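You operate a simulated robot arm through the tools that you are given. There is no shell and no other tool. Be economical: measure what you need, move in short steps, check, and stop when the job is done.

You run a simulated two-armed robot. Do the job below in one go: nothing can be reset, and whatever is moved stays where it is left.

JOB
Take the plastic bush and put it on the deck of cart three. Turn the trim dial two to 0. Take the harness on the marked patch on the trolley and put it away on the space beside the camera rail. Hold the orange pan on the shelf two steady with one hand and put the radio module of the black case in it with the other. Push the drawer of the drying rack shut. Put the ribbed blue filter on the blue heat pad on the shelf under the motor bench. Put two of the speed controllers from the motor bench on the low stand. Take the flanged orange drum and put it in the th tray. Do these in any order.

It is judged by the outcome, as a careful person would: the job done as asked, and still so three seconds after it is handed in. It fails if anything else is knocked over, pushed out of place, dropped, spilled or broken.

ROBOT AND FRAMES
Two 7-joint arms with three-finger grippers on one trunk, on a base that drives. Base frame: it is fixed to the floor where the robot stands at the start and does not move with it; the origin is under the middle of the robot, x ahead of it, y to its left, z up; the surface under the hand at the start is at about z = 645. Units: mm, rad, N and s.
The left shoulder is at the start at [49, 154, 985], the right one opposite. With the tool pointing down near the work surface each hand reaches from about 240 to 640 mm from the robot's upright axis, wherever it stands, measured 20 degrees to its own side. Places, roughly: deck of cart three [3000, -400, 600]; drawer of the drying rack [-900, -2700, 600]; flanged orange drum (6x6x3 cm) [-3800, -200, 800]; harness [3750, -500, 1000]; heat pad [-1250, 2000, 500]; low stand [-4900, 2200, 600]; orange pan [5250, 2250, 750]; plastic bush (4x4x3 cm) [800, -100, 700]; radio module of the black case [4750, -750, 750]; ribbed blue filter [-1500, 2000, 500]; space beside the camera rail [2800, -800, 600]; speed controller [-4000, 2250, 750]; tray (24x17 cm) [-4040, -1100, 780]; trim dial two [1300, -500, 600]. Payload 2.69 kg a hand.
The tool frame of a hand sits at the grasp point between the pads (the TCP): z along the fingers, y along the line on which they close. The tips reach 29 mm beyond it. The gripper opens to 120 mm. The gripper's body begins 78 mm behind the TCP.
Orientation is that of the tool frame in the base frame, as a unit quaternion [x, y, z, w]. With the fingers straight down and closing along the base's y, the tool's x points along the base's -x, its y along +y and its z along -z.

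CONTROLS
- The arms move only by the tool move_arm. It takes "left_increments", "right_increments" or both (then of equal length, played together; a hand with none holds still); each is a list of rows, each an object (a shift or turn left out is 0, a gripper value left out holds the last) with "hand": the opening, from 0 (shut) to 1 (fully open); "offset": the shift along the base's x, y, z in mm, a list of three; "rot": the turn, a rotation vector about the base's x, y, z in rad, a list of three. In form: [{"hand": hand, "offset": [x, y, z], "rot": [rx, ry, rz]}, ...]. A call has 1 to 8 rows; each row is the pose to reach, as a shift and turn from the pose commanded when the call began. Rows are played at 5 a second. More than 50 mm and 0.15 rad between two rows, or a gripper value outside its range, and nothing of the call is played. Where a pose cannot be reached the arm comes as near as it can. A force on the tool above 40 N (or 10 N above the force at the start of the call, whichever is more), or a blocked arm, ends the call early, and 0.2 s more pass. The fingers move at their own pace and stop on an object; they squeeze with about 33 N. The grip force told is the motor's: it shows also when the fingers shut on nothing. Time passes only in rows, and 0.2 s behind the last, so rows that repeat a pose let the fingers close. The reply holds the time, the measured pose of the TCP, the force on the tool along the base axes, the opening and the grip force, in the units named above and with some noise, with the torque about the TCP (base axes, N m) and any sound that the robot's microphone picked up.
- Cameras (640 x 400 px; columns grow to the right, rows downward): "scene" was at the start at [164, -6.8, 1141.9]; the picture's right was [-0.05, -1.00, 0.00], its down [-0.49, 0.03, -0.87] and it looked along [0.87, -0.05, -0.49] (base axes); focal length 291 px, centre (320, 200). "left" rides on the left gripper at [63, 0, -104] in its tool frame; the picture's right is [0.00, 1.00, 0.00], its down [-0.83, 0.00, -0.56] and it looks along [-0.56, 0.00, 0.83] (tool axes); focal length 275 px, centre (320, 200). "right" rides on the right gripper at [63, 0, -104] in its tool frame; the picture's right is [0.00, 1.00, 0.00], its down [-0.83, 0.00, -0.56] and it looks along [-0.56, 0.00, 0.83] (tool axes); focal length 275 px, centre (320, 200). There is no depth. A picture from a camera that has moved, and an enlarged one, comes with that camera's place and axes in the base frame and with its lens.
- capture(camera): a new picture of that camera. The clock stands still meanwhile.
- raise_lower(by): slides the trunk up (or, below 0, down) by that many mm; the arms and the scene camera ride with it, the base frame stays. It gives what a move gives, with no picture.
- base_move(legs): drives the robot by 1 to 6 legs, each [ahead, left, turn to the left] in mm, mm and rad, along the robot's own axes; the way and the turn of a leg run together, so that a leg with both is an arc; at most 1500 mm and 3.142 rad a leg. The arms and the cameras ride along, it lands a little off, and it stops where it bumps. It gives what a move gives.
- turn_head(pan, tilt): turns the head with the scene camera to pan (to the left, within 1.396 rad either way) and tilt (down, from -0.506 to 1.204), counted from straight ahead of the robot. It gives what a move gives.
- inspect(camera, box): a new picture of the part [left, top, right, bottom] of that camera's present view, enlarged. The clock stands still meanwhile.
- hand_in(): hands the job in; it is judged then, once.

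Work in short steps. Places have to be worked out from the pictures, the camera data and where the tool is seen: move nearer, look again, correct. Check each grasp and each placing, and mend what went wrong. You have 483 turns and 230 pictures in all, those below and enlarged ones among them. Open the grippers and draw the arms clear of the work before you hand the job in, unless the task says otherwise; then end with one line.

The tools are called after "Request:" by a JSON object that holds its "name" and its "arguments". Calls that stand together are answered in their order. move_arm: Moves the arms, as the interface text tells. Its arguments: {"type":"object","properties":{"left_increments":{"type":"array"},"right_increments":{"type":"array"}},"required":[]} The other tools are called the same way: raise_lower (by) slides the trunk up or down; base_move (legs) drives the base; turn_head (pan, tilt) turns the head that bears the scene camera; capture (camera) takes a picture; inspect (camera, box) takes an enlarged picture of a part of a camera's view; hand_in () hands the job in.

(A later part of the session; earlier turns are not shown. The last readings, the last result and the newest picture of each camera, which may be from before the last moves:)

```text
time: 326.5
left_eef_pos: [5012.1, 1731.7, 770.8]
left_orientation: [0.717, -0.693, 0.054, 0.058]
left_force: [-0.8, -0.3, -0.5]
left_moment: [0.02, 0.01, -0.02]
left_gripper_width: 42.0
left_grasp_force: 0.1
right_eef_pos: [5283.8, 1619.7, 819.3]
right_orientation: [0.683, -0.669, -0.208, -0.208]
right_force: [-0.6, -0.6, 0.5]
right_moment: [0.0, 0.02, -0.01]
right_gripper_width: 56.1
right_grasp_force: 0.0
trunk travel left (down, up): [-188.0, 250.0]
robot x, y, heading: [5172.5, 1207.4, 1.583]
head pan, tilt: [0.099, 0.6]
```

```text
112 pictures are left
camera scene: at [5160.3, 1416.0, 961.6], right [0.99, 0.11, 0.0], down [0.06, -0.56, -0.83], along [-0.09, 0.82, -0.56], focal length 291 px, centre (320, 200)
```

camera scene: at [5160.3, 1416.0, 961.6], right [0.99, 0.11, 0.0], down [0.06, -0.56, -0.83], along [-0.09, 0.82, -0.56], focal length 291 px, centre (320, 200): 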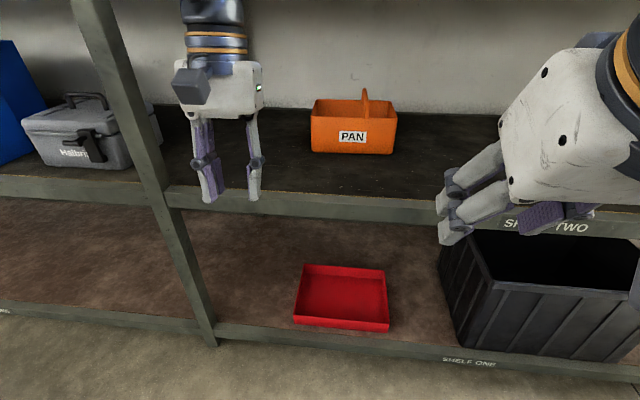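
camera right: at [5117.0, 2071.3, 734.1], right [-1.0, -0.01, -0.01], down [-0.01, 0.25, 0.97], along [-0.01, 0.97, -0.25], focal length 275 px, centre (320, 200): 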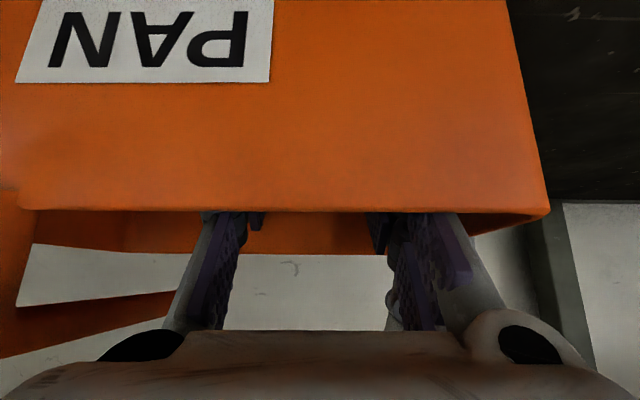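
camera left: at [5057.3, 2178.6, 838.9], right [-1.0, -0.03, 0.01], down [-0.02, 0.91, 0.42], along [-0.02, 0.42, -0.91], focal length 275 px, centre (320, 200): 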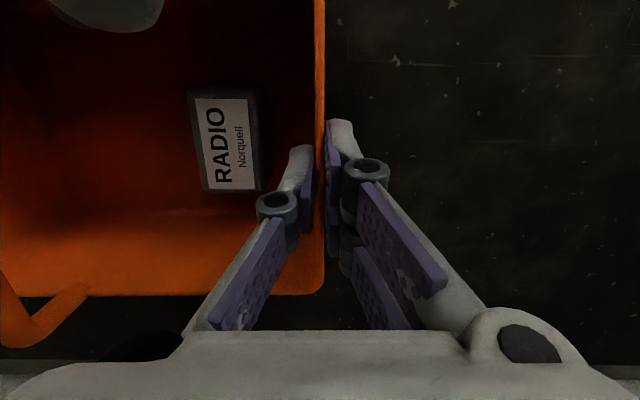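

Pan and radio are in place. I raise the trunk, straighten both hands for travel, and turn to face −x.

Request:
{"name": "raise_lower", "arguments": {"by": 170}}

Request:
{"name": "move_arm", "arguments": {"left_increments": [{"offset": [0, -30, 0], "rot": [0.07, 0, 0]}, {"offset": [0, -60, 0], "rot": [0.15, 0, 0]}, {"offset": [0, -90, 0], "rot": [0.15, 0, 0]}, {"offset": [0, -120, 0], "rot": [0.15, 0, 0]}], "right_increments": [{"offset": [0, 0, 0], "rot": [-0.15, 0, 0]}, {"offset": [0, -10, 0], "rot": [-0.3, 0, 0]}, {"offset": [0, -20, 0], "rot": [-0.45, 0, 0]}, {"offset": [0, -30, 0], "rot": [-0.58, 0, 0]}]}}

Request:
{"name": "base_move", "arguments": {"legs": [[-300, 0, 0], [0, 0, 1.56]]}}

Request:
{"name": "turn_head", "arguments": {"pan": 0, "tilt": 0.3}}

Request:
{"name": "capture", "arguments": {"camera": "scene"}}

```text
time: 328.4
left_eef_pos: [5012.0, 1731.2, 941.1]
left_orientation: [0.717, -0.693, 0.055, 0.058]
left_force: [-0.4, -1.0, -0.6]
left_moment: [-0.05, 0.01, 0.0]
left_gripper_width: 42.1
left_grasp_force: 0.0
right_eef_pos: [5282.5, 1621.1, 988.7]
right_orientation: [0.682, -0.669, -0.207, -0.208]
right_force: [0.2, 1.0, 0.2]
right_moment: [0.0, 0.0, -0.03]
right_gripper_width: 56.5
right_grasp_force: 0.0
trunk travel left (down, up): [-358.0, 80.0]
robot x, y, heading: [5171.8, 1207.7, 1.58]
head pan, tilt: [0.099, 0.6]
```

```text
time: 329.4
left_eef_pos: [5012.8, 1612.5, 940.8]
left_orientation: [0.719, -0.695, 0.0, 0.002]
left_force: [-0.4, -0.5, -0.3]
left_moment: [0.02, -0.03, -0.01]
left_gripper_width: 42.2
left_grasp_force: 0.2
right_eef_pos: [5283.6, 1589.9, 989.6]
right_orientation: [0.713, -0.701, -0.006, -0.003]
right_force: [-0.9, -0.2, 0.2]
right_moment: [-0.05, -0.03, 0.01]
right_gripper_width: 56.2
right_grasp_force: 0.0
trunk travel left (down, up): [-358.0, 80.0]
robot x, y, heading: [5172.7, 1207.7, 1.582]
head pan, tilt: [0.099, 0.6]
```

```text
time: 335.2
left_eef_pos: [4768.2, 767.9, 939.5]
left_orientation: [1.0, 0.002, 0.004, 0.002]
left_force: [0.3, -0.2, -0.3]
left_moment: [0.0, -0.01, 0.0]
left_gripper_width: 42.0
left_grasp_force: 0.0
right_eef_pos: [4796.9, 1037.9, 989.4]
right_orientation: [1.0, -0.006, -0.008, 0.001]
right_force: [1.0, 0.4, 0.3]
right_moment: [0.0, 0.0, 0.0]
right_gripper_width: 56.2
right_grasp_force: 0.1
trunk travel left (down, up): [-358.0, 80.0]
robot x, y, heading: [5173.3, 915.3, 3.124]
head pan, tilt: [0.099, 0.6]
```

```text
time: 336.0
left_eef_pos: [4767.2, 768.8, 941.0]
left_orientation: [1.0, 0.002, 0.005, 0.002]
left_force: [0.0, 0.0, 0.2]
left_moment: [-0.01, 0.0, -0.06]
left_gripper_width: 41.9
left_grasp_force: 0.1
right_eef_pos: [4797.0, 1040.3, 988.2]
right_orientation: [1.0, -0.007, -0.009, 0.002]
right_force: [0.2, -0.1, 0.9]
right_moment: [-0.01, -0.02, 0.0]
right_gripper_width: 56.6
right_grasp_force: 0.0
trunk travel left (down, up): [-358.0, 80.0]
robot x, y, heading: [5177.6, 917.9, 3.125]
head pan, tilt: [0.0, 0.3]
```

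```text
111 pictures are left
camera scene: at [5008.6, 918.0, 1164.8], right [0.02, 1.0, 0.0], down [0.3, -0.01, -0.96], along [-0.95, 0.02, -0.3], focal length 291 px, centre (320, 200)
```

scene: 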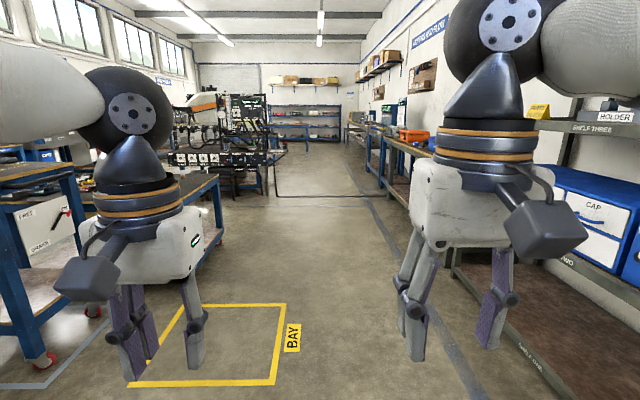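

The aisle is clear. I drive down it in −x with three long legs, then look.

Request:
{"name": "base_move", "arguments": {"legs": [[0, 0, 0.016], [1480, 0, 0], [1480, 0, 0], [1480, 0, 0]]}}

Request:
{"name": "capture", "arguments": {"camera": "scene"}}

```text
time: 357.3
left_eef_pos: [386.9, 744.2, 940.7]
left_orientation: [1.0, 0.015, 0.004, 0.002]
left_force: [0.8, -0.4, 0.3]
left_moment: [0.02, 0.0, -0.02]
left_gripper_width: 41.9
left_grasp_force: 0.1
right_eef_pos: [410.3, 1015.7, 989.8]
right_orientation: [1.0, 0.006, -0.007, 0.001]
right_force: [-0.7, 0.1, 0.0]
right_moment: [0.0, -0.01, 0.01]
right_gripper_width: 56.2
right_grasp_force: 0.1
trunk travel left (down, up): [-358.0, 80.0]
robot x, y, heading: [790.8, 900.4, -3.135]
head pan, tilt: [0.0, 0.3]
```

```text
110 pictures are left
camera scene: at [624.1, 899.6, 1164.8], right [-0.01, 1.0, 0.0], down [0.3, 0.0, -0.96], along [-0.96, -0.01, -0.3], focal length 291 px, centre (320, 200)
```

scene: 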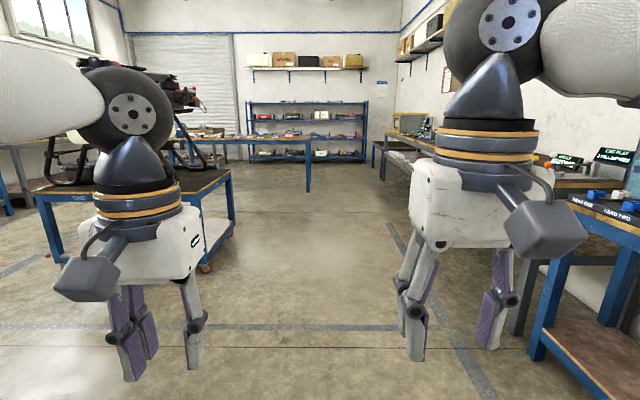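

I go on to x≈−900 and turn right to face +y towards the heat-pad shelf.

Request:
{"name": "base_move", "arguments": {"legs": [[1480, 0, 0], [350, 0, 0], [0, 0, -1.577]]}}

Request:
{"name": "turn_head", "arguments": {"pan": 0, "tilt": 0.4}}

Request:
{"name": "capture", "arguments": {"camera": "scene"}}

```text
time: 370.2
left_eef_pos: [-1186.6, 1273.7, 940.8]
left_orientation: [0.725, -0.688, 0.002, 0.004]
left_force: [-0.4, 0.7, -0.3]
left_moment: [0.02, -0.02, -0.02]
left_gripper_width: 42.0
left_grasp_force: 0.0
right_eef_pos: [-913.9, 1257.1, 989.6]
right_orientation: [0.718, -0.696, -0.007, -0.004]
right_force: [0.1, 0.3, 0.1]
right_moment: [0.01, 0.03, -0.03]
right_gripper_width: 56.5
right_grasp_force: 0.1
trunk travel left (down, up): [-358.0, 80.0]
robot x, y, heading: [-1019.1, 872.4, 1.598]
head pan, tilt: [0.0, 0.3]
```

```text
time: 370.9
left_eef_pos: [-1185.3, 1273.4, 940.8]
left_orientation: [0.725, -0.689, 0.001, 0.004]
left_force: [0.4, -0.4, -0.1]
left_moment: [-0.03, 0.01, 0.01]
left_gripper_width: 42.1
left_grasp_force: 0.0
right_eef_pos: [-914.0, 1256.4, 989.7]
right_orientation: [0.719, -0.695, -0.007, -0.004]
right_force: [0.3, -0.3, -0.1]
right_moment: [0.02, -0.01, -0.04]
right_gripper_width: 56.3
right_grasp_force: 0.1
trunk travel left (down, up): [-358.0, 80.0]
robot x, y, heading: [-1023.6, 876.2, 1.597]
head pan, tilt: [0.0, 0.4]
```

```text
109 pictures are left
camera scene: at [-1025.1, 1036.3, 1155.6], right [1.0, 0.03, 0.0], down [0.01, -0.39, -0.92], along [-0.03, 0.92, -0.39], focal length 291 px, centre (320, 200)
```

scene: 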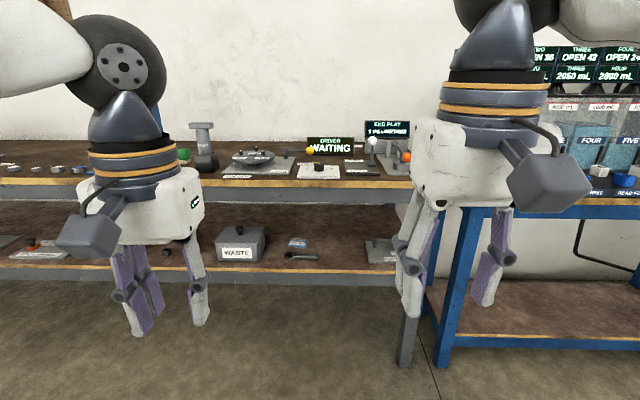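

This is the motor bench with its lower shelf. I spread the hands and shift left to see the filter and heat pad.

Request:
{"name": "move_arm", "arguments": {"left_increments": [{"offset": [-45, -10, 0]}, {"offset": [-90, -20, 0]}, {"offset": [-130, -30, 0]}], "right_increments": [{"offset": [45, -10, -20]}, {"offset": [90, -20, -40]}, {"offset": [130, -30, -50]}]}}

Request:
{"name": "base_move", "arguments": {"legs": [[0, 330, -0.027]]}}

Request:
{"name": "turn_head", "arguments": {"pan": 0, "tilt": 0.55}}

Request:
{"name": "capture", "arguments": {"camera": "scene"}}

```text
refused: row 1 steps farther than a row can; nothing moved
```

```text
time: 373.9
left_eef_pos: [-1496.5, 1273.9, 939.7]
left_orientation: [0.715, -0.699, 0.002, 0.005]
left_force: [-0.7, 0.7, 0.1]
left_moment: [0.01, -0.02, -0.01]
left_gripper_width: 42.1
left_grasp_force: 0.1
right_eef_pos: [-1224.1, 1248.0, 989.1]
right_orientation: [0.709, -0.705, -0.007, -0.005]
right_force: [-0.1, -0.3, 0.8]
right_moment: [0.01, -0.01, -0.02]
right_gripper_width: 56.6
right_grasp_force: 0.0
trunk travel left (down, up): [-358.0, 80.0]
robot x, y, heading: [-1336.8, 866.9, 1.572]
head pan, tilt: [0.0, 0.4]
```

```text
time: 374.6
left_eef_pos: [-1496.4, 1273.1, 939.1]
left_orientation: [0.715, -0.699, 0.002, 0.005]
left_force: [-0.1, 0.7, 0.3]
left_moment: [0.02, -0.01, 0.02]
left_gripper_width: 42.2
left_grasp_force: 0.0
right_eef_pos: [-1225.7, 1248.3, 989.1]
right_orientation: [0.708, -0.706, -0.007, -0.005]
right_force: [0.3, 0.0, 0.8]
right_moment: [-0.02, 0.0, 0.02]
right_gripper_width: 56.3
right_grasp_force: 0.1
trunk travel left (down, up): [-358.0, 80.0]
robot x, y, heading: [-1337.7, 867.3, 1.572]
head pan, tilt: [0.0, 0.55]
```

```text
108 pictures are left
camera scene: at [-1342.0, 1028.8, 1141.9], right [1.0, 0.0, 0.0], down [0.0, -0.52, -0.85], along [0.0, 0.85, -0.52], focal length 291 px, centre (320, 200)
```

scene: 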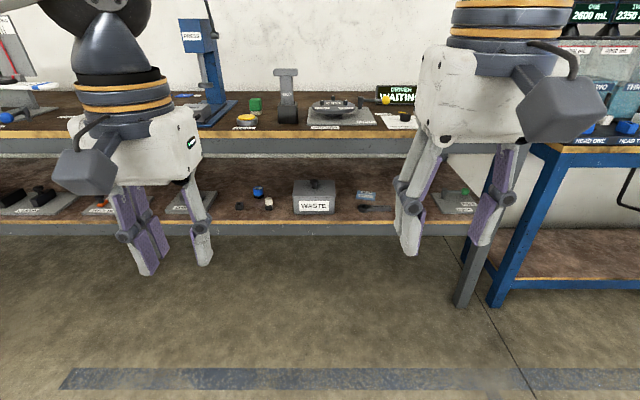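

Request:
{"name": "inspect", "arguments": {"camera": "scene", "box": [200, 150, 420, 240]}}

```text
2.91 times, centred on (310, 195) of scene
camera zoom: at [-1342.0, 1028.8, 1141.9], right [1.0, 0.0, 0.0], down [0.0, -0.52, -0.85], along [0.0, 0.85, -0.52], focal length 847 px, centre (349, 214)
```

zoom: 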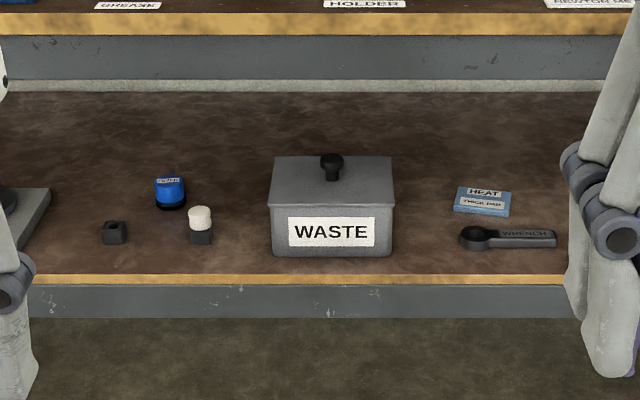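

The blue filter is near [−1576, 1929], the HEAT pad near [−1173, 1907], on a shelf at z≈500 whose front edge is y≈1777. I line up, lower the trunk 150 mm and pitch the right hand forward.

Request:
{"name": "base_move", "arguments": {"legs": [[0, 340, 0], [150, 0, 0]]}}

Request:
{"name": "raise_lower", "arguments": {"by": -150}}

Request:
{"name": "move_arm", "arguments": {"right_increments": [{"offset": [0, 15, -15], "rot": [0.14, 0, 0]}, {"offset": [0, 30, -30], "rot": [0.28, 0, 0]}, {"offset": [0, 50, -50], "rot": [0.42, 0, 0]}, {"offset": [0, 70, -75], "rot": [0.56, 0, 0]}, {"offset": [0, 90, -100], "rot": [0.7, 0, 0]}, {"offset": [0, 110, -125], "rot": [0.84, 0, 0]}, {"offset": [0, 120, -150], "rot": [0.95, 0, 0]}]}}

Request:
{"name": "turn_head", "arguments": {"pan": 0, "tilt": 0.5}}

Request:
{"name": "capture", "arguments": {"camera": "scene"}}

```text
time: 378.8
left_eef_pos: [-1836.9, 1421.5, 940.1]
left_orientation: [0.717, -0.698, 0.002, 0.005]
left_force: [-0.3, -0.3, -0.5]
left_moment: [-0.01, -0.02, 0.03]
left_gripper_width: 41.8
left_grasp_force: 0.1
right_eef_pos: [-1565.3, 1397.2, 990.3]
right_orientation: [0.711, -0.704, -0.007, -0.004]
right_force: [-0.1, 1.0, -0.9]
right_moment: [-0.05, -0.01, 0.0]
right_gripper_width: 56.4
right_grasp_force: 0.1
trunk travel left (down, up): [-358.0, 80.0]
robot x, y, heading: [-1678.9, 1011.3, 1.578]
head pan, tilt: [0.0, 0.55]
```

```text
time: 380.5
left_eef_pos: [-1837.6, 1420.2, 790.0]
left_orientation: [0.717, -0.697, 0.001, 0.004]
left_force: [-0.1, 0.1, -0.7]
left_moment: [-0.02, 0.01, 0.0]
left_gripper_width: 42.2
left_grasp_force: 0.1
right_eef_pos: [-1566.7, 1397.1, 839.7]
right_orientation: [0.71, -0.704, -0.007, -0.005]
right_force: [-0.2, 0.4, 0.1]
right_moment: [0.0, -0.02, -0.01]
right_gripper_width: 56.5
right_grasp_force: 0.1
trunk travel left (down, up): [-208.0, 230.0]
robot x, y, heading: [-1682.0, 1010.1, 1.581]
head pan, tilt: [0.0, 0.55]
```

```text
time: 382.1
left_eef_pos: [-1837.5, 1420.3, 789.8]
left_orientation: [0.717, -0.697, 0.002, 0.005]
left_force: [0.3, 0.0, 0.2]
left_moment: [0.01, 0.01, -0.01]
left_gripper_width: 41.8
left_grasp_force: 0.1
right_eef_pos: [-1566.6, 1516.4, 688.4]
right_orientation: [0.629, -0.623, -0.329, -0.329]
right_force: [0.3, -0.3, -0.2]
right_moment: [-0.03, -0.01, 0.01]
right_gripper_width: 56.4
right_grasp_force: 0.1
trunk travel left (down, up): [-208.0, 230.0]
robot x, y, heading: [-1677.7, 1018.1, 1.576]
head pan, tilt: [0.0, 0.55]
```

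```text
time: 382.8
left_eef_pos: [-1837.9, 1420.2, 791.5]
left_orientation: [0.717, -0.697, 0.002, 0.005]
left_force: [-0.2, 0.1, -0.7]
left_moment: [-0.01, 0.05, 0.0]
left_gripper_width: 42.2
left_grasp_force: 0.0
right_eef_pos: [-1566.2, 1515.6, 690.3]
right_orientation: [0.63, -0.622, -0.328, -0.329]
right_force: [0.5, 1.1, -0.4]
right_moment: [0.03, 0.01, 0.01]
right_gripper_width: 56.4
right_grasp_force: 0.1
trunk travel left (down, up): [-208.0, 230.0]
robot x, y, heading: [-1680.1, 1015.2, 1.575]
head pan, tilt: [0.0, 0.499]
```

```text
106 pictures are left
camera scene: at [-1682.0, 1220.8, 991.7], right [1.0, 0.01, 0.0], down [0.0, -0.48, -0.88], along [0.0, 0.88, -0.48], focal length 291 px, centre (320, 200)
```

scene: 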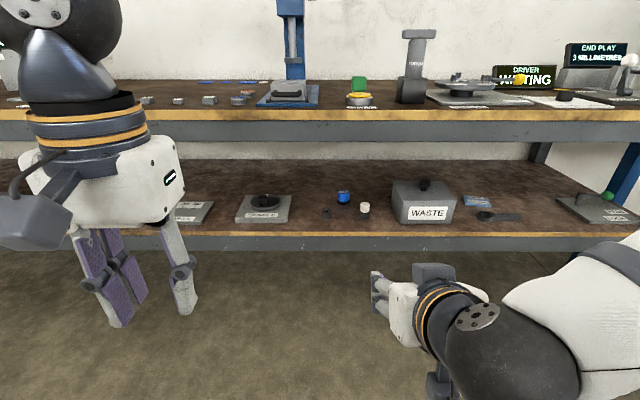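

I drive forward 200 mm and use the right hand camera to fix the filter's place.

Request:
{"name": "base_move", "arguments": {"legs": [[200, 0, 0]]}}

Request:
{"name": "capture", "arguments": {"camera": "right"}}

Request:
{"name": "capture", "arguments": {"camera": "scene"}}

```text
time: 384.4
left_eef_pos: [-1834.1, 1620.7, 790.2]
left_orientation: [0.713, -0.701, 0.002, 0.004]
left_force: [-0.1, -0.1, 0.4]
left_moment: [-0.03, -0.04, -0.01]
left_gripper_width: 41.9
left_grasp_force: 0.2
right_eef_pos: [-1562.2, 1713.2, 688.6]
right_orientation: [0.626, -0.626, -0.327, -0.331]
right_force: [0.6, 1.0, 0.0]
right_moment: [0.0, -0.01, 0.01]
right_gripper_width: 56.5
right_grasp_force: 0.1
trunk travel left (down, up): [-208.0, 230.0]
robot x, y, heading: [-1681.8, 1213.5, 1.567]
head pan, tilt: [0.0, 0.499]
```

```text
105 pictures are left
camera right: at [-1562.2, 1592.2, 696.9], right [-1.0, 0.0, -0.01], down [-0.01, 0.02, 1.0], along [0.0, 1.0, -0.02], focal length 275 px, centre (320, 200)
```

right: 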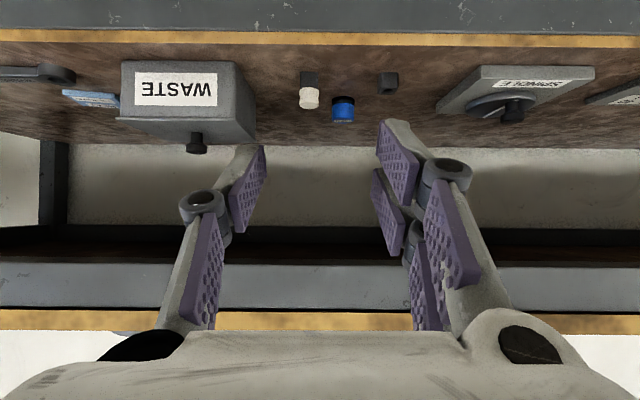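

```text
104 pictures are left
camera scene: at [-1680.2, 1419.4, 991.6], right [1.0, 0.0, 0.0], down [0.0, -0.48, -0.88], along [0.0, 0.88, -0.48], focal length 291 px, centre (320, 200)
```

scene: 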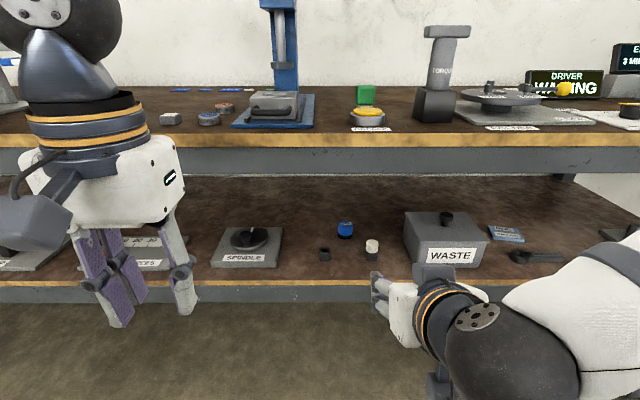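

Triangulation: filter at [−1607, 2137, 501], shelf front y≈1931 (z≈486), bench apron bottom z≈769. I pull the left hand back, lower the right to z≈600, then drive in.

Request:
{"name": "move_arm", "arguments": {"left_increments": [{"offset": [0, -40, 10]}, {"offset": [0, -80, 20]}, {"offset": [0, -110, 20]}], "right_increments": [{"hand": 0.55, "offset": [-15, 0, -35]}, {"offset": [-30, 0, -70]}, {"offset": [-43, 0, -100]}]}}

Request:
{"name": "base_move", "arguments": {"legs": [[290, 0, 0]]}}

Request:
{"name": "capture", "arguments": {"camera": "right"}}

Request:
{"name": "capture", "arguments": {"camera": "scene"}}

```text
time: 385.1
left_eef_pos: [-1832.9, 1510.1, 811.5]
left_orientation: [0.715, -0.699, 0.001, 0.004]
left_force: [-0.4, 0.9, 0.1]
left_moment: [0.01, 0.01, -0.01]
left_gripper_width: 42.0
left_grasp_force: 0.0
right_eef_pos: [-1604.0, 1711.2, 588.8]
right_orientation: [0.626, -0.626, -0.327, -0.33]
right_force: [-0.6, 1.1, -1.0]
right_moment: [0.02, 0.0, 0.01]
right_gripper_width: 65.7
right_grasp_force: 0.0
trunk travel left (down, up): [-208.0, 230.0]
robot x, y, heading: [-1680.8, 1211.8, 1.57]
head pan, tilt: [0.0, 0.499]
```

```text
time: 387.1
left_eef_pos: [-1835.3, 1795.7, 811.2]
left_orientation: [0.716, -0.698, 0.002, 0.004]
left_force: [0.3, 0.5, -0.3]
left_moment: [-0.02, 0.0, -0.01]
left_gripper_width: 42.0
left_grasp_force: 0.2
right_eef_pos: [-1606.4, 1998.9, 589.4]
right_orientation: [0.628, -0.624, -0.327, -0.33]
right_force: [-0.1, 0.3, 0.3]
right_moment: [0.01, 0.01, -0.02]
right_gripper_width: 65.8
right_grasp_force: 0.0
trunk travel left (down, up): [-208.0, 230.0]
robot x, y, heading: [-1679.8, 1500.9, 1.571]
head pan, tilt: [0.0, 0.499]
```

```text
103 pictures are left
camera right: at [-1605.9, 1877.3, 596.4], right [-1.0, -0.01, -0.01], down [-0.01, 0.01, 1.0], along [-0.01, 1.0, -0.01], focal length 275 px, centre (320, 200)
```

right: 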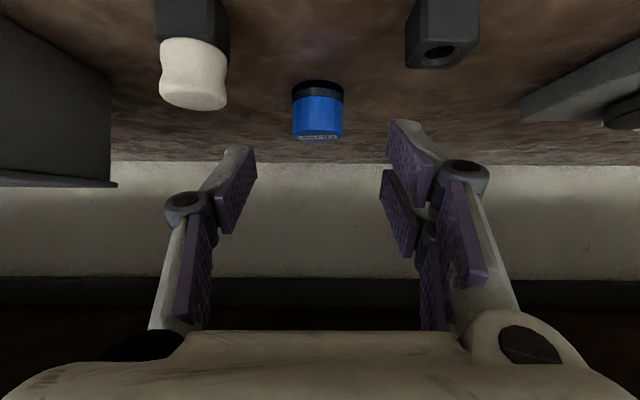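

```text
102 pictures are left
camera scene: at [-1681.1, 1706.3, 991.6], right [1.0, 0.0, 0.0], down [0.0, -0.48, -0.88], along [0.0, 0.88, -0.48], focal length 291 px, centre (320, 200)
```

scene: 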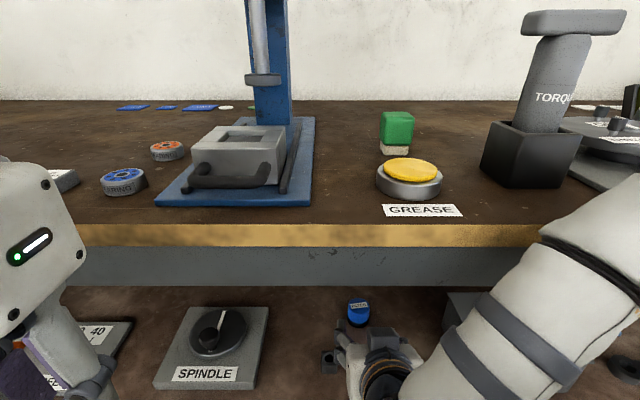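

The ribbed blue filter is straight ahead at [−1609, 2147], diameter ~49, z 483–533. I lower to z≈545, slip past the small bottle (x≈−1545), and advance.

Request:
{"name": "move_arm", "arguments": {"right_increments": [{"hand": 0.5, "offset": [-5, 0, 0]}, {"offset": [-5, 0, -22]}, {"offset": [-5, 10, -44]}, {"offset": [-5, 50, -46]}, {"offset": [-4, 85, -48]}]}}

Request:
{"name": "capture", "arguments": {"camera": "right"}}

```text
time: 388.3
left_eef_pos: [-1831.9, 1787.2, 812.7]
left_orientation: [0.714, -0.7, -0.002, 0.002]
left_force: [-1.1, -0.7, 0.5]
left_moment: [-0.04, -0.01, 0.01]
left_gripper_width: 42.0
left_grasp_force: 0.1
right_eef_pos: [-1610.3, 2069.2, 538.5]
right_orientation: [0.631, -0.624, -0.325, -0.326]
right_force: [-0.3, 0.3, 0.0]
right_moment: [0.0, 0.01, -0.03]
right_gripper_width: 59.8
right_grasp_force: 0.0
trunk travel left (down, up): [-208.0, 230.0]
robot x, y, heading: [-1678.5, 1498.1, 1.575]
head pan, tilt: [0.0, 0.499]
```

```text
101 pictures are left
camera right: at [-1608.4, 1948.2, 546.8], right [-1.0, -0.01, -0.01], down [-0.01, 0.02, 1.0], along [-0.01, 1.0, -0.02], focal length 275 px, centre (320, 200)
```

right: 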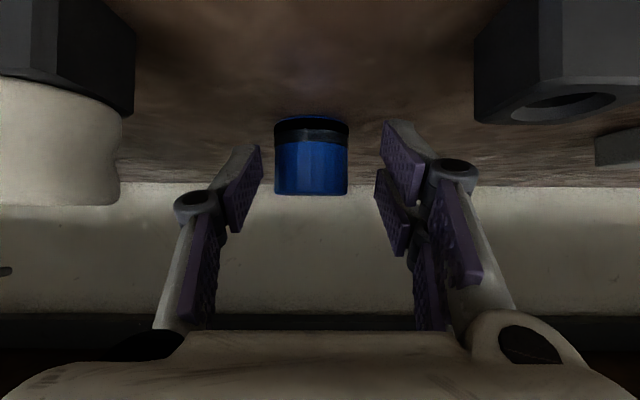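

The body shifted back ~9 mm, so something upstream is touching. I look at the right forearm near the bench edge.

Request:
{"name": "turn_head", "arguments": {"pan": -0.5, "tilt": 0.6}}

Request:
{"name": "capture", "arguments": {"camera": "scene"}}

```text
time: 389.3
left_eef_pos: [-1834.0, 1786.4, 814.3]
left_orientation: [0.715, -0.699, -0.004, 0.0]
left_force: [0.5, 0.5, -0.8]
left_moment: [0.0, -0.01, 0.01]
left_gripper_width: 42.0
left_grasp_force: 0.1
right_eef_pos: [-1609.9, 2068.3, 538.9]
right_orientation: [0.632, -0.624, -0.325, -0.326]
right_force: [-0.6, -0.6, 0.6]
right_moment: [0.02, 0.03, 0.0]
right_gripper_width: 59.9
right_grasp_force: 0.1
trunk travel left (down, up): [-208.0, 230.0]
robot x, y, heading: [-1682.5, 1497.7, 1.572]
head pan, tilt: [-0.499, 0.6]
```

```text
100 pictures are left
camera scene: at [-1637.3, 1681.6, 984.6], right [0.88, -0.48, -0.01], down [-0.27, -0.49, -0.83], along [0.39, 0.73, -0.56], focal length 291 px, centre (320, 200)
```

scene: 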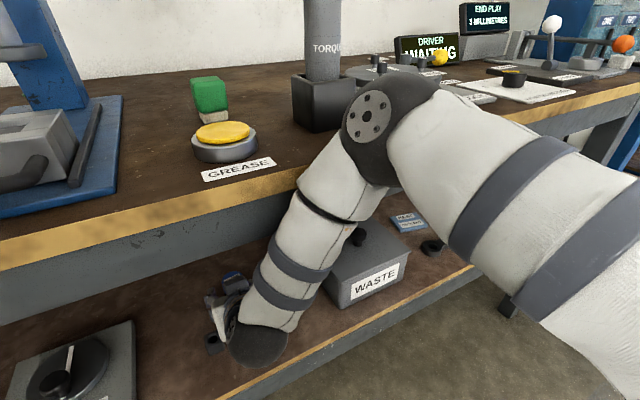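

The elbow is against the bench's front edge. I back the base 90 mm and reach with a straighter arm.

Request:
{"name": "base_move", "arguments": {"legs": [[-90, 0, 0]]}}

Request:
{"name": "move_arm", "arguments": {"right_increments": [{"offset": [0, 40, 2]}, {"offset": [0, 80, 2]}, {"offset": [0, 120, 0]}]}}

Request:
{"name": "capture", "arguments": {"camera": "right"}}

Request:
{"name": "capture", "arguments": {"camera": "scene"}}

```text
time: 390.4
left_eef_pos: [-1834.3, 1707.4, 810.5]
left_orientation: [0.716, -0.698, 0.001, 0.003]
left_force: [0.0, -0.5, -0.6]
left_moment: [-0.01, -0.02, 0.0]
left_gripper_width: 41.9
left_grasp_force: 0.1
right_eef_pos: [-1609.9, 1994.4, 540.3]
right_orientation: [0.628, -0.624, -0.328, -0.33]
right_force: [2.6, -0.5, 1.3]
right_moment: [-0.03, -0.03, 0.08]
right_gripper_width: 58.9
right_grasp_force: 0.0
trunk travel left (down, up): [-208.0, 230.0]
robot x, y, heading: [-1678.0, 1414.7, 1.573]
head pan, tilt: [-0.499, 0.6]
```

```text
time: 391.2
left_eef_pos: [-1833.9, 1707.7, 810.9]
left_orientation: [0.716, -0.698, 0.002, 0.004]
left_force: [0.0, 0.6, 0.5]
left_moment: [0.01, 0.03, 0.01]
left_gripper_width: 42.2
left_grasp_force: 0.0
right_eef_pos: [-1610.5, 2115.3, 538.3]
right_orientation: [0.629, -0.624, -0.327, -0.329]
right_force: [-0.4, 0.1, 0.1]
right_moment: [-0.05, 0.06, 0.03]
right_gripper_width: 59.8
right_grasp_force: 0.0
trunk travel left (down, up): [-208.0, 230.0]
robot x, y, heading: [-1681.5, 1411.1, 1.576]
head pan, tilt: [-0.499, 0.6]
```

```text
99 pictures are left
camera right: at [-1609.1, 1993.8, 545.8], right [-1.0, -0.01, -0.01], down [-0.01, 0.02, 1.0], along [-0.01, 1.0, -0.02], focal length 275 px, centre (320, 200)
```

right: 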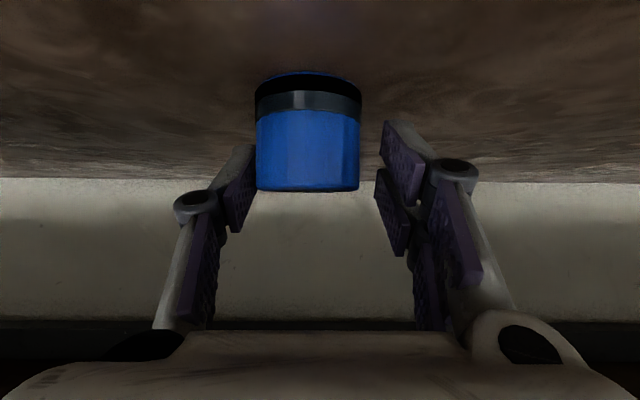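

```text
98 pictures are left
camera scene: at [-1638.7, 1604.3, 982.6], right [0.88, -0.48, 0.0], down [-0.27, -0.5, -0.82], along [0.39, 0.73, -0.57], focal length 291 px, centre (320, 200)
```

scene: 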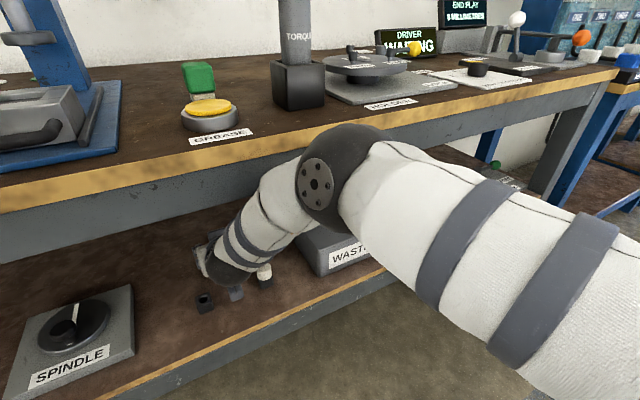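

Free now. The filter is dead ahead, 6 mm to the right; I centre, advance and dip, then close.

Request:
{"name": "move_arm", "arguments": {"right_increments": [{"offset": [6, 0, -5]}, {"offset": [6, 12, -12]}, {"offset": [6, 22, -15]}, {"hand": 0.3, "offset": [6, 22, -15]}, {"hand": 0, "offset": [6, 22, -15]}, {"hand": 0, "offset": [6, 22, -15]}]}}

Request:
{"name": "capture", "arguments": {"camera": "right"}}

```text
time: 392.3
left_eef_pos: [-1834.7, 1707.8, 810.7]
left_orientation: [0.716, -0.698, 0.0, 0.004]
left_force: [0.3, -0.4, -0.3]
left_moment: [-0.02, 0.0, -0.02]
left_gripper_width: 41.5
left_grasp_force: 0.1
right_eef_pos: [-1608.9, 2141.4, 532.6]
right_orientation: [0.627, -0.621, -0.334, -0.331]
right_force: [2.1, -13.1, 22.3]
right_moment: [0.02, -0.41, -0.48]
right_gripper_width: 7.5
right_grasp_force: 25.7
trunk travel left (down, up): [-208.0, 230.0]
robot x, y, heading: [-1681.1, 1413.8, 1.576]
head pan, tilt: [-0.499, 0.6]
stopped in row 5 (right hand): the force on the tool passed its limit at 44 N (the readings are from after the stop); the commanded pose is now the measured one
```

```text
97 pictures are left
camera right: at [-1607.6, 2018.6, 538.4], right [-1.0, -0.01, -0.01], down [-0.01, 0.0, 1.0], along [-0.01, 1.0, 0.0], focal length 275 px, centre (320, 200)
```

right: 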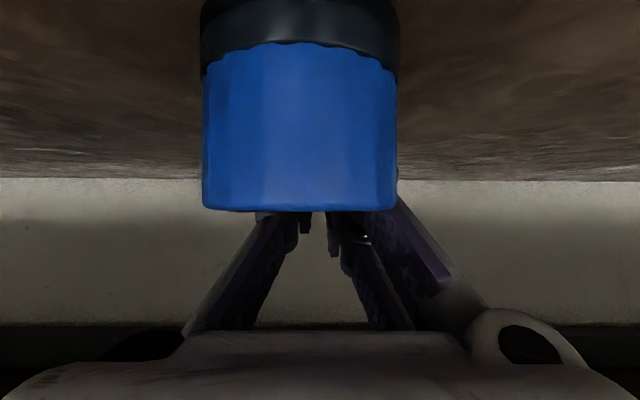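

The fingers closed just over and behind the filter; it's still upright but nearer than I judged (y≈2075–2098, ~40 mm wide). I raise the hand 30 mm and withdraw above it.

Request:
{"name": "move_arm", "arguments": {"right_increments": [{"offset": [0, 0, 15]}, {"offset": [0, 0, 32]}, {"offset": [0, -40, 36]}, {"offset": [0, -85, 36]}, {"offset": [0, -120, 36]}]}}

Request:
{"name": "capture", "arguments": {"camera": "right"}}

```text
time: 393.5
left_eef_pos: [-1834.5, 1706.9, 811.0]
left_orientation: [0.715, -0.699, 0.002, 0.003]
left_force: [-0.5, 0.4, 0.7]
left_moment: [-0.02, -0.02, 0.02]
left_gripper_width: 42.0
left_grasp_force: 0.0
right_eef_pos: [-1608.6, 2017.4, 568.4]
right_orientation: [0.628, -0.622, -0.332, -0.329]
right_force: [0.0, -0.2, -0.3]
right_moment: [0.02, 0.02, 0.01]
right_gripper_width: 0.0
right_grasp_force: 28.2
trunk travel left (down, up): [-208.0, 230.0]
robot x, y, heading: [-1680.7, 1414.8, 1.574]
head pan, tilt: [-0.499, 0.6]
```

```text
96 pictures are left
camera right: at [-1606.5, 1896.6, 575.0], right [-1.0, -0.01, -0.01], down [-0.01, 0.01, 1.0], along [-0.01, 1.0, -0.01], focal length 275 px, centre (320, 200)
```

right: 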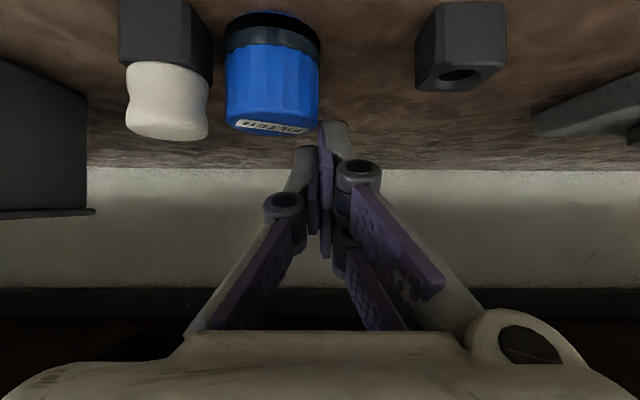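

The filter was dragged to about [−1584, 2027], close to the bottle (x≈−1550, y≈1997), both upright. I'll push it gently straight back with closed fingertips, from in front and low, to regain clearance. First withdraw and line up.

Request:
{"name": "move_arm", "arguments": {"right_increments": [{"hand": 0, "offset": [0, -40, 0]}, {"offset": [0, -75, 0]}, {"offset": [22, -75, -10]}, {"offset": [22, -75, -38]}]}}

Request:
{"name": "capture", "arguments": {"camera": "right"}}

```text
time: 394.5
left_eef_pos: [-1834.6, 1706.3, 812.2]
left_orientation: [0.715, -0.699, 0.001, 0.003]
left_force: [0.1, 0.5, 0.2]
left_moment: [0.0, 0.02, -0.03]
left_gripper_width: 42.1
left_grasp_force: 0.0
right_eef_pos: [-1585.5, 1943.9, 532.6]
right_orientation: [0.627, -0.621, -0.334, -0.331]
right_force: [-0.2, -8.4, 18.9]
right_moment: [-0.07, 0.05, -0.05]
right_gripper_width: 0.2
right_grasp_force: 28.6
trunk travel left (down, up): [-208.0, 230.0]
robot x, y, heading: [-1678.1, 1415.2, 1.579]
head pan, tilt: [-0.499, 0.6]
```

```text
95 pictures are left
camera right: at [-1582.9, 1822.8, 538.4], right [-1.0, -0.01, 0.0], down [0.0, 0.0, 1.0], along [-0.01, 1.0, 0.0], focal length 275 px, centre (320, 200)
```

right: 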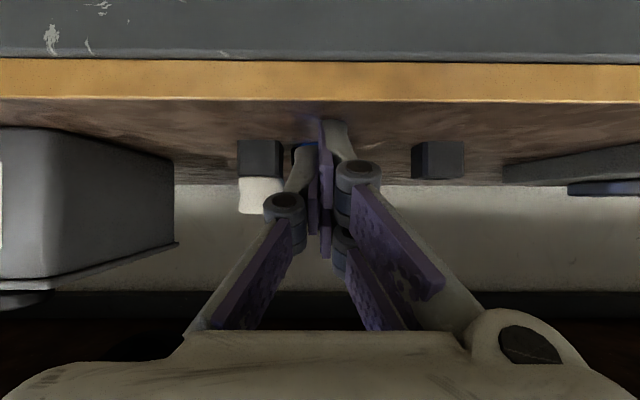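

The fingertips touch the shelf, so its surface is at z≈507. I lift 9 mm, shift 5 mm left, and push the filter slowly back.

Request:
{"name": "move_arm", "arguments": {"right_increments": [{"offset": [0, 0, 10]}, {"offset": [-5, 10, 10]}, {"offset": [-5, 30, 10]}, {"offset": [-5, 50, 10]}]}}

Request:
{"name": "capture", "arguments": {"camera": "right"}}

```text
time: 395.5
left_eef_pos: [-1834.7, 1706.6, 810.9]
left_orientation: [0.716, -0.698, 0.002, 0.004]
left_force: [-0.4, -0.6, -0.3]
left_moment: [0.01, 0.0, -0.03]
left_gripper_width: 42.2
left_grasp_force: 0.0
right_eef_pos: [-1592.6, 1994.8, 539.7]
right_orientation: [0.628, -0.622, -0.331, -0.33]
right_force: [0.5, 0.4, -0.6]
right_moment: [-0.02, -0.02, 0.0]
right_gripper_width: 0.0
right_grasp_force: 28.0
trunk travel left (down, up): [-208.0, 230.0]
robot x, y, heading: [-1682.6, 1414.0, 1.574]
head pan, tilt: [-0.499, 0.6]
```

```text
94 pictures are left
camera right: at [-1591.1, 1873.4, 545.5], right [-1.0, -0.01, -0.01], down [-0.01, 0.01, 1.0], along [-0.01, 1.0, -0.01], focal length 275 px, centre (320, 200)
```

right: 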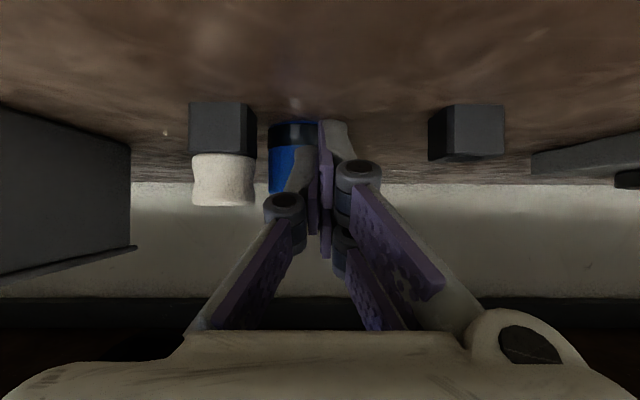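

I keep pushing gently another 45 mm.

Request:
{"name": "move_arm", "arguments": {"right_increments": [{"offset": [0, 15, 0]}, {"offset": [0, 30, 0]}, {"offset": [0, 48, 0]}]}}

Request:
{"name": "capture", "arguments": {"camera": "right"}}

```text
time: 396.3
left_eef_pos: [-1834.6, 1707.8, 810.6]
left_orientation: [0.716, -0.698, 0.002, 0.004]
left_force: [0.8, 0.0, -0.2]
left_moment: [-0.01, -0.02, -0.02]
left_gripper_width: 42.1
left_grasp_force: 0.0
right_eef_pos: [-1592.2, 2041.5, 538.1]
right_orientation: [0.629, -0.622, -0.331, -0.329]
right_force: [-1.4, 0.3, 0.0]
right_moment: [0.01, 0.01, -0.03]
right_gripper_width: 0.0
right_grasp_force: 28.1
trunk travel left (down, up): [-208.0, 230.0]
robot x, y, heading: [-1678.0, 1412.2, 1.577]
head pan, tilt: [-0.499, 0.6]
```

```text
93 pictures are left
camera right: at [-1590.1, 1921.1, 544.7], right [-1.0, -0.01, -0.01], down [-0.01, 0.01, 1.0], along [-0.01, 1.0, -0.01], focal length 275 px, centre (320, 200)
```

right: 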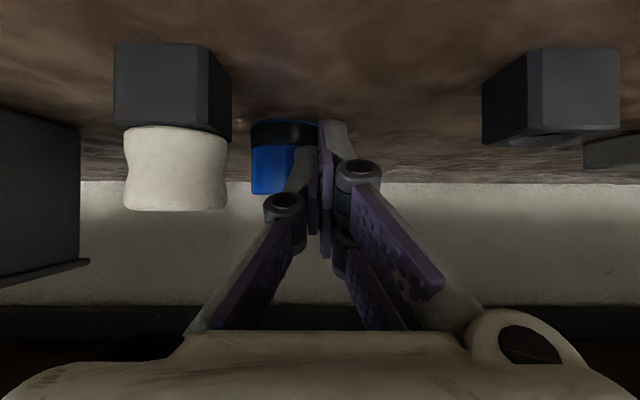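

The filter is now at about [−1575, 2085], clear of the bottle. I back off, rise above the bottle's height, open, and come in over the filter.

Request:
{"name": "move_arm", "arguments": {"right_increments": [{"offset": [0, -30, 0]}, {"offset": [0, -50, 25]}, {"hand": 0.5, "offset": [0, -50, 52]}, {"hand": 0.5, "offset": [17, -50, 52]}, {"offset": [17, -10, 52]}, {"offset": [17, 25, 52]}]}}

Request:
{"name": "capture", "arguments": {"camera": "right"}}

```text
time: 397.7
left_eef_pos: [-1835.1, 1708.0, 811.0]
left_orientation: [0.716, -0.698, 0.003, 0.005]
left_force: [0.4, -0.7, 0.5]
left_moment: [-0.02, 0.0, 0.0]
left_gripper_width: 42.1
left_grasp_force: 0.1
right_eef_pos: [-1572.9, 2064.1, 591.3]
right_orientation: [0.628, -0.622, -0.331, -0.329]
right_force: [0.5, 0.9, 0.2]
right_moment: [-0.02, -0.01, 0.0]
right_gripper_width: 60.0
right_grasp_force: 0.1
trunk travel left (down, up): [-208.0, 230.0]
robot x, y, heading: [-1681.2, 1410.1, 1.579]
head pan, tilt: [-0.499, 0.6]
```

```text
92 pictures are left
camera right: at [-1571.1, 1943.1, 597.3], right [-1.0, -0.01, -0.01], down [-0.01, 0.01, 1.0], along [-0.01, 1.0, -0.01], focal length 275 px, centre (320, 200)
```

right: 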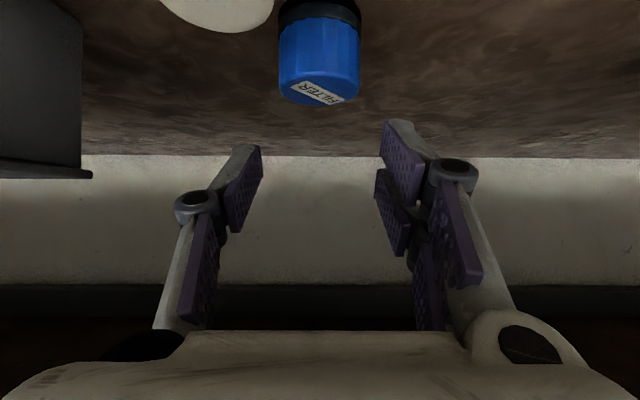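

Centred. I lower 50 mm around the filter and close.

Request:
{"name": "move_arm", "arguments": {"right_increments": [{"offset": [0, 4, -20]}, {"offset": [0, 8, -40]}, {"offset": [0, 8, -49]}, {"hand": 0.2, "offset": [0, 8, -49]}, {"hand": 0, "offset": [0, 8, -49]}, {"hand": 0, "offset": [0, 8, -49]}]}}

Request:
{"name": "capture", "arguments": {"camera": "right"}}

```text
time: 399.1
left_eef_pos: [-1835.1, 1708.1, 811.2]
left_orientation: [0.716, -0.699, 0.002, 0.003]
left_force: [0.1, -0.1, 0.6]
left_moment: [0.0, 0.0, 0.02]
left_gripper_width: 42.1
left_grasp_force: 0.1
right_eef_pos: [-1574.5, 2072.3, 540.9]
right_orientation: [0.628, -0.622, -0.331, -0.33]
right_force: [0.1, 0.3, 0.5]
right_moment: [0.03, 0.04, -0.03]
right_gripper_width: 40.5
right_grasp_force: 33.1
trunk travel left (down, up): [-208.0, 230.0]
robot x, y, heading: [-1680.3, 1413.0, 1.576]
head pan, tilt: [-0.499, 0.6]
```

```text
91 pictures are left
camera right: at [-1572.3, 1951.0, 547.7], right [-1.0, -0.01, -0.01], down [-0.01, 0.01, 1.0], along [-0.01, 1.0, -0.01], focal length 275 px, centre (320, 200)
```

right: 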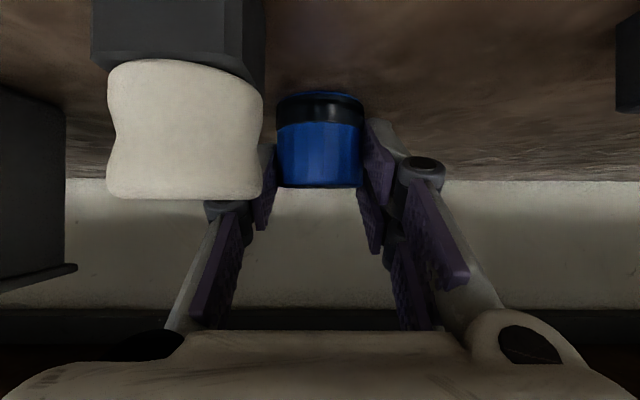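

Gripped at 40.5 mm. I lift 58 mm (above the bottle), then draw out.

Request:
{"name": "move_arm", "arguments": {"right_increments": [{"offset": [0, 0, 20]}, {"offset": [-5, 0, 42]}, {"offset": [-10, 0, 58]}, {"offset": [-20, -40, 58]}, {"offset": [-20, -85, 58]}, {"offset": [-20, -130, 58]}]}}

Request:
{"name": "base_move", "arguments": {"legs": [[-180, 0, 0]]}}

Request:
{"name": "capture", "arguments": {"camera": "right"}}

```text
time: 400.5
left_eef_pos: [-1834.7, 1707.0, 811.0]
left_orientation: [0.716, -0.699, 0.001, 0.004]
left_force: [-1.0, 0.7, 0.4]
left_moment: [-0.02, -0.02, 0.01]
left_gripper_width: 42.2
left_grasp_force: 0.2
right_eef_pos: [-1594.9, 1945.3, 595.9]
right_orientation: [0.628, -0.623, -0.331, -0.329]
right_force: [-0.2, -0.4, -0.8]
right_moment: [0.05, 0.0, 0.0]
right_gripper_width: 39.9
right_grasp_force: 32.9
trunk travel left (down, up): [-208.0, 230.0]
robot x, y, heading: [-1679.6, 1411.6, 1.576]
head pan, tilt: [-0.499, 0.6]
```

```text
time: 402.0
left_eef_pos: [-1833.8, 1528.8, 811.6]
left_orientation: [0.715, -0.699, 0.001, 0.004]
left_force: [0.5, -0.6, 0.4]
left_moment: [0.0, 0.0, 0.03]
left_gripper_width: 42.1
left_grasp_force: 0.0
right_eef_pos: [-1594.3, 1767.3, 596.0]
right_orientation: [0.627, -0.623, -0.33, -0.33]
right_force: [0.1, 0.9, 0.3]
right_moment: [-0.01, 0.0, -0.01]
right_gripper_width: 40.3
right_grasp_force: 33.6
trunk travel left (down, up): [-208.0, 230.0]
robot x, y, heading: [-1682.2, 1235.8, 1.577]
head pan, tilt: [-0.499, 0.6]
```

```text
90 pictures are left
camera right: at [-1592.7, 1646.5, 602.9], right [-1.0, -0.01, -0.01], down [-0.01, 0.01, 1.0], along [-0.01, 1.0, -0.01], focal length 275 px, centre (320, 200)
```

right: 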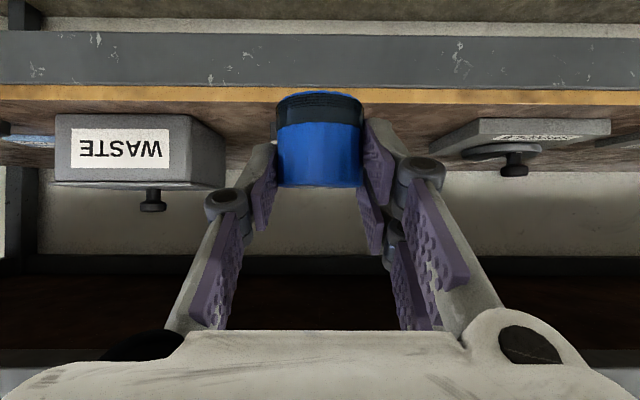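

The filter is held upright and clear. I sidle right 450 mm to face the heat pad and look.

Request:
{"name": "base_move", "arguments": {"legs": [[0, -450, 0]]}}

Request:
{"name": "turn_head", "arguments": {"pan": 0, "tilt": 0.5}}

Request:
{"name": "capture", "arguments": {"camera": "right"}}

Request:
{"name": "capture", "arguments": {"camera": "scene"}}

```text
time: 405.9
left_eef_pos: [-1383.1, 1529.2, 810.8]
left_orientation: [0.711, -0.703, 0.002, 0.004]
left_force: [0.6, -1.3, 0.0]
left_moment: [0.0, -0.01, 0.01]
left_gripper_width: 42.0
left_grasp_force: 0.1
right_eef_pos: [-1139.3, 1765.0, 594.4]
right_orientation: [-0.625, 0.626, 0.329, 0.331]
right_force: [0.3, 0.0, 0.8]
right_moment: [-0.01, -0.04, -0.02]
right_gripper_width: 40.2
right_grasp_force: 33.2
trunk travel left (down, up): [-208.0, 230.0]
robot x, y, heading: [-1229.5, 1231.4, 1.565]
head pan, tilt: [-0.499, 0.6]
```

```text
time: 406.9
left_eef_pos: [-1382.7, 1529.0, 810.9]
left_orientation: [0.712, -0.702, 0.003, 0.003]
left_force: [0.4, 0.2, 0.1]
left_moment: [-0.02, -0.01, -0.02]
left_gripper_width: 42.2
left_grasp_force: 0.0
right_eef_pos: [-1139.4, 1764.8, 595.9]
right_orientation: [-0.625, 0.626, 0.33, 0.331]
right_force: [0.8, 0.2, 0.3]
right_moment: [-0.02, 0.02, -0.02]
right_gripper_width: 40.2
right_grasp_force: 33.3
trunk travel left (down, up): [-208.0, 230.0]
robot x, y, heading: [-1232.9, 1232.9, 1.565]
head pan, tilt: [0.0, 0.499]
```

```text
89 pictures are left
camera right: at [-1140.1, 1644.0, 602.8], right [-1.0, 0.0, -0.01], down [-0.01, 0.01, 1.0], along [0.0, 1.0, -0.01], focal length 275 px, centre (320, 200)
```

right: 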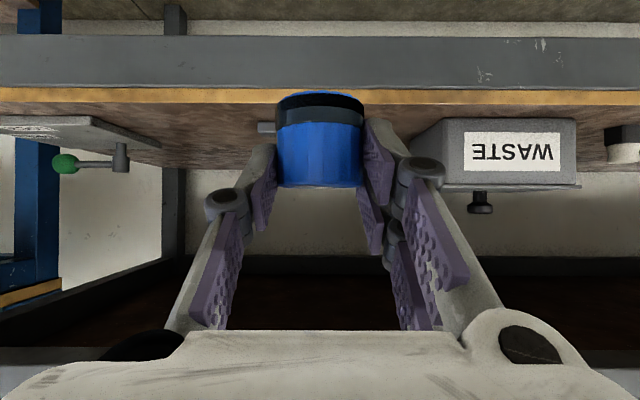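

```text
88 pictures are left
camera scene: at [-1230.1, 1437.4, 991.7], right [1.0, -0.01, 0.0], down [0.0, -0.48, -0.88], along [0.01, 0.88, -0.48], focal length 291 px, centre (320, 200)
```

scene: 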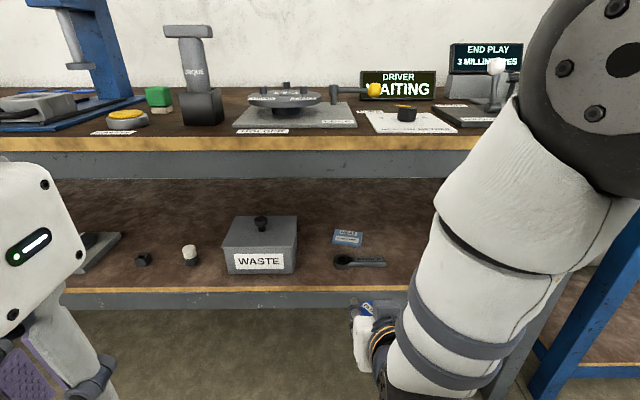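

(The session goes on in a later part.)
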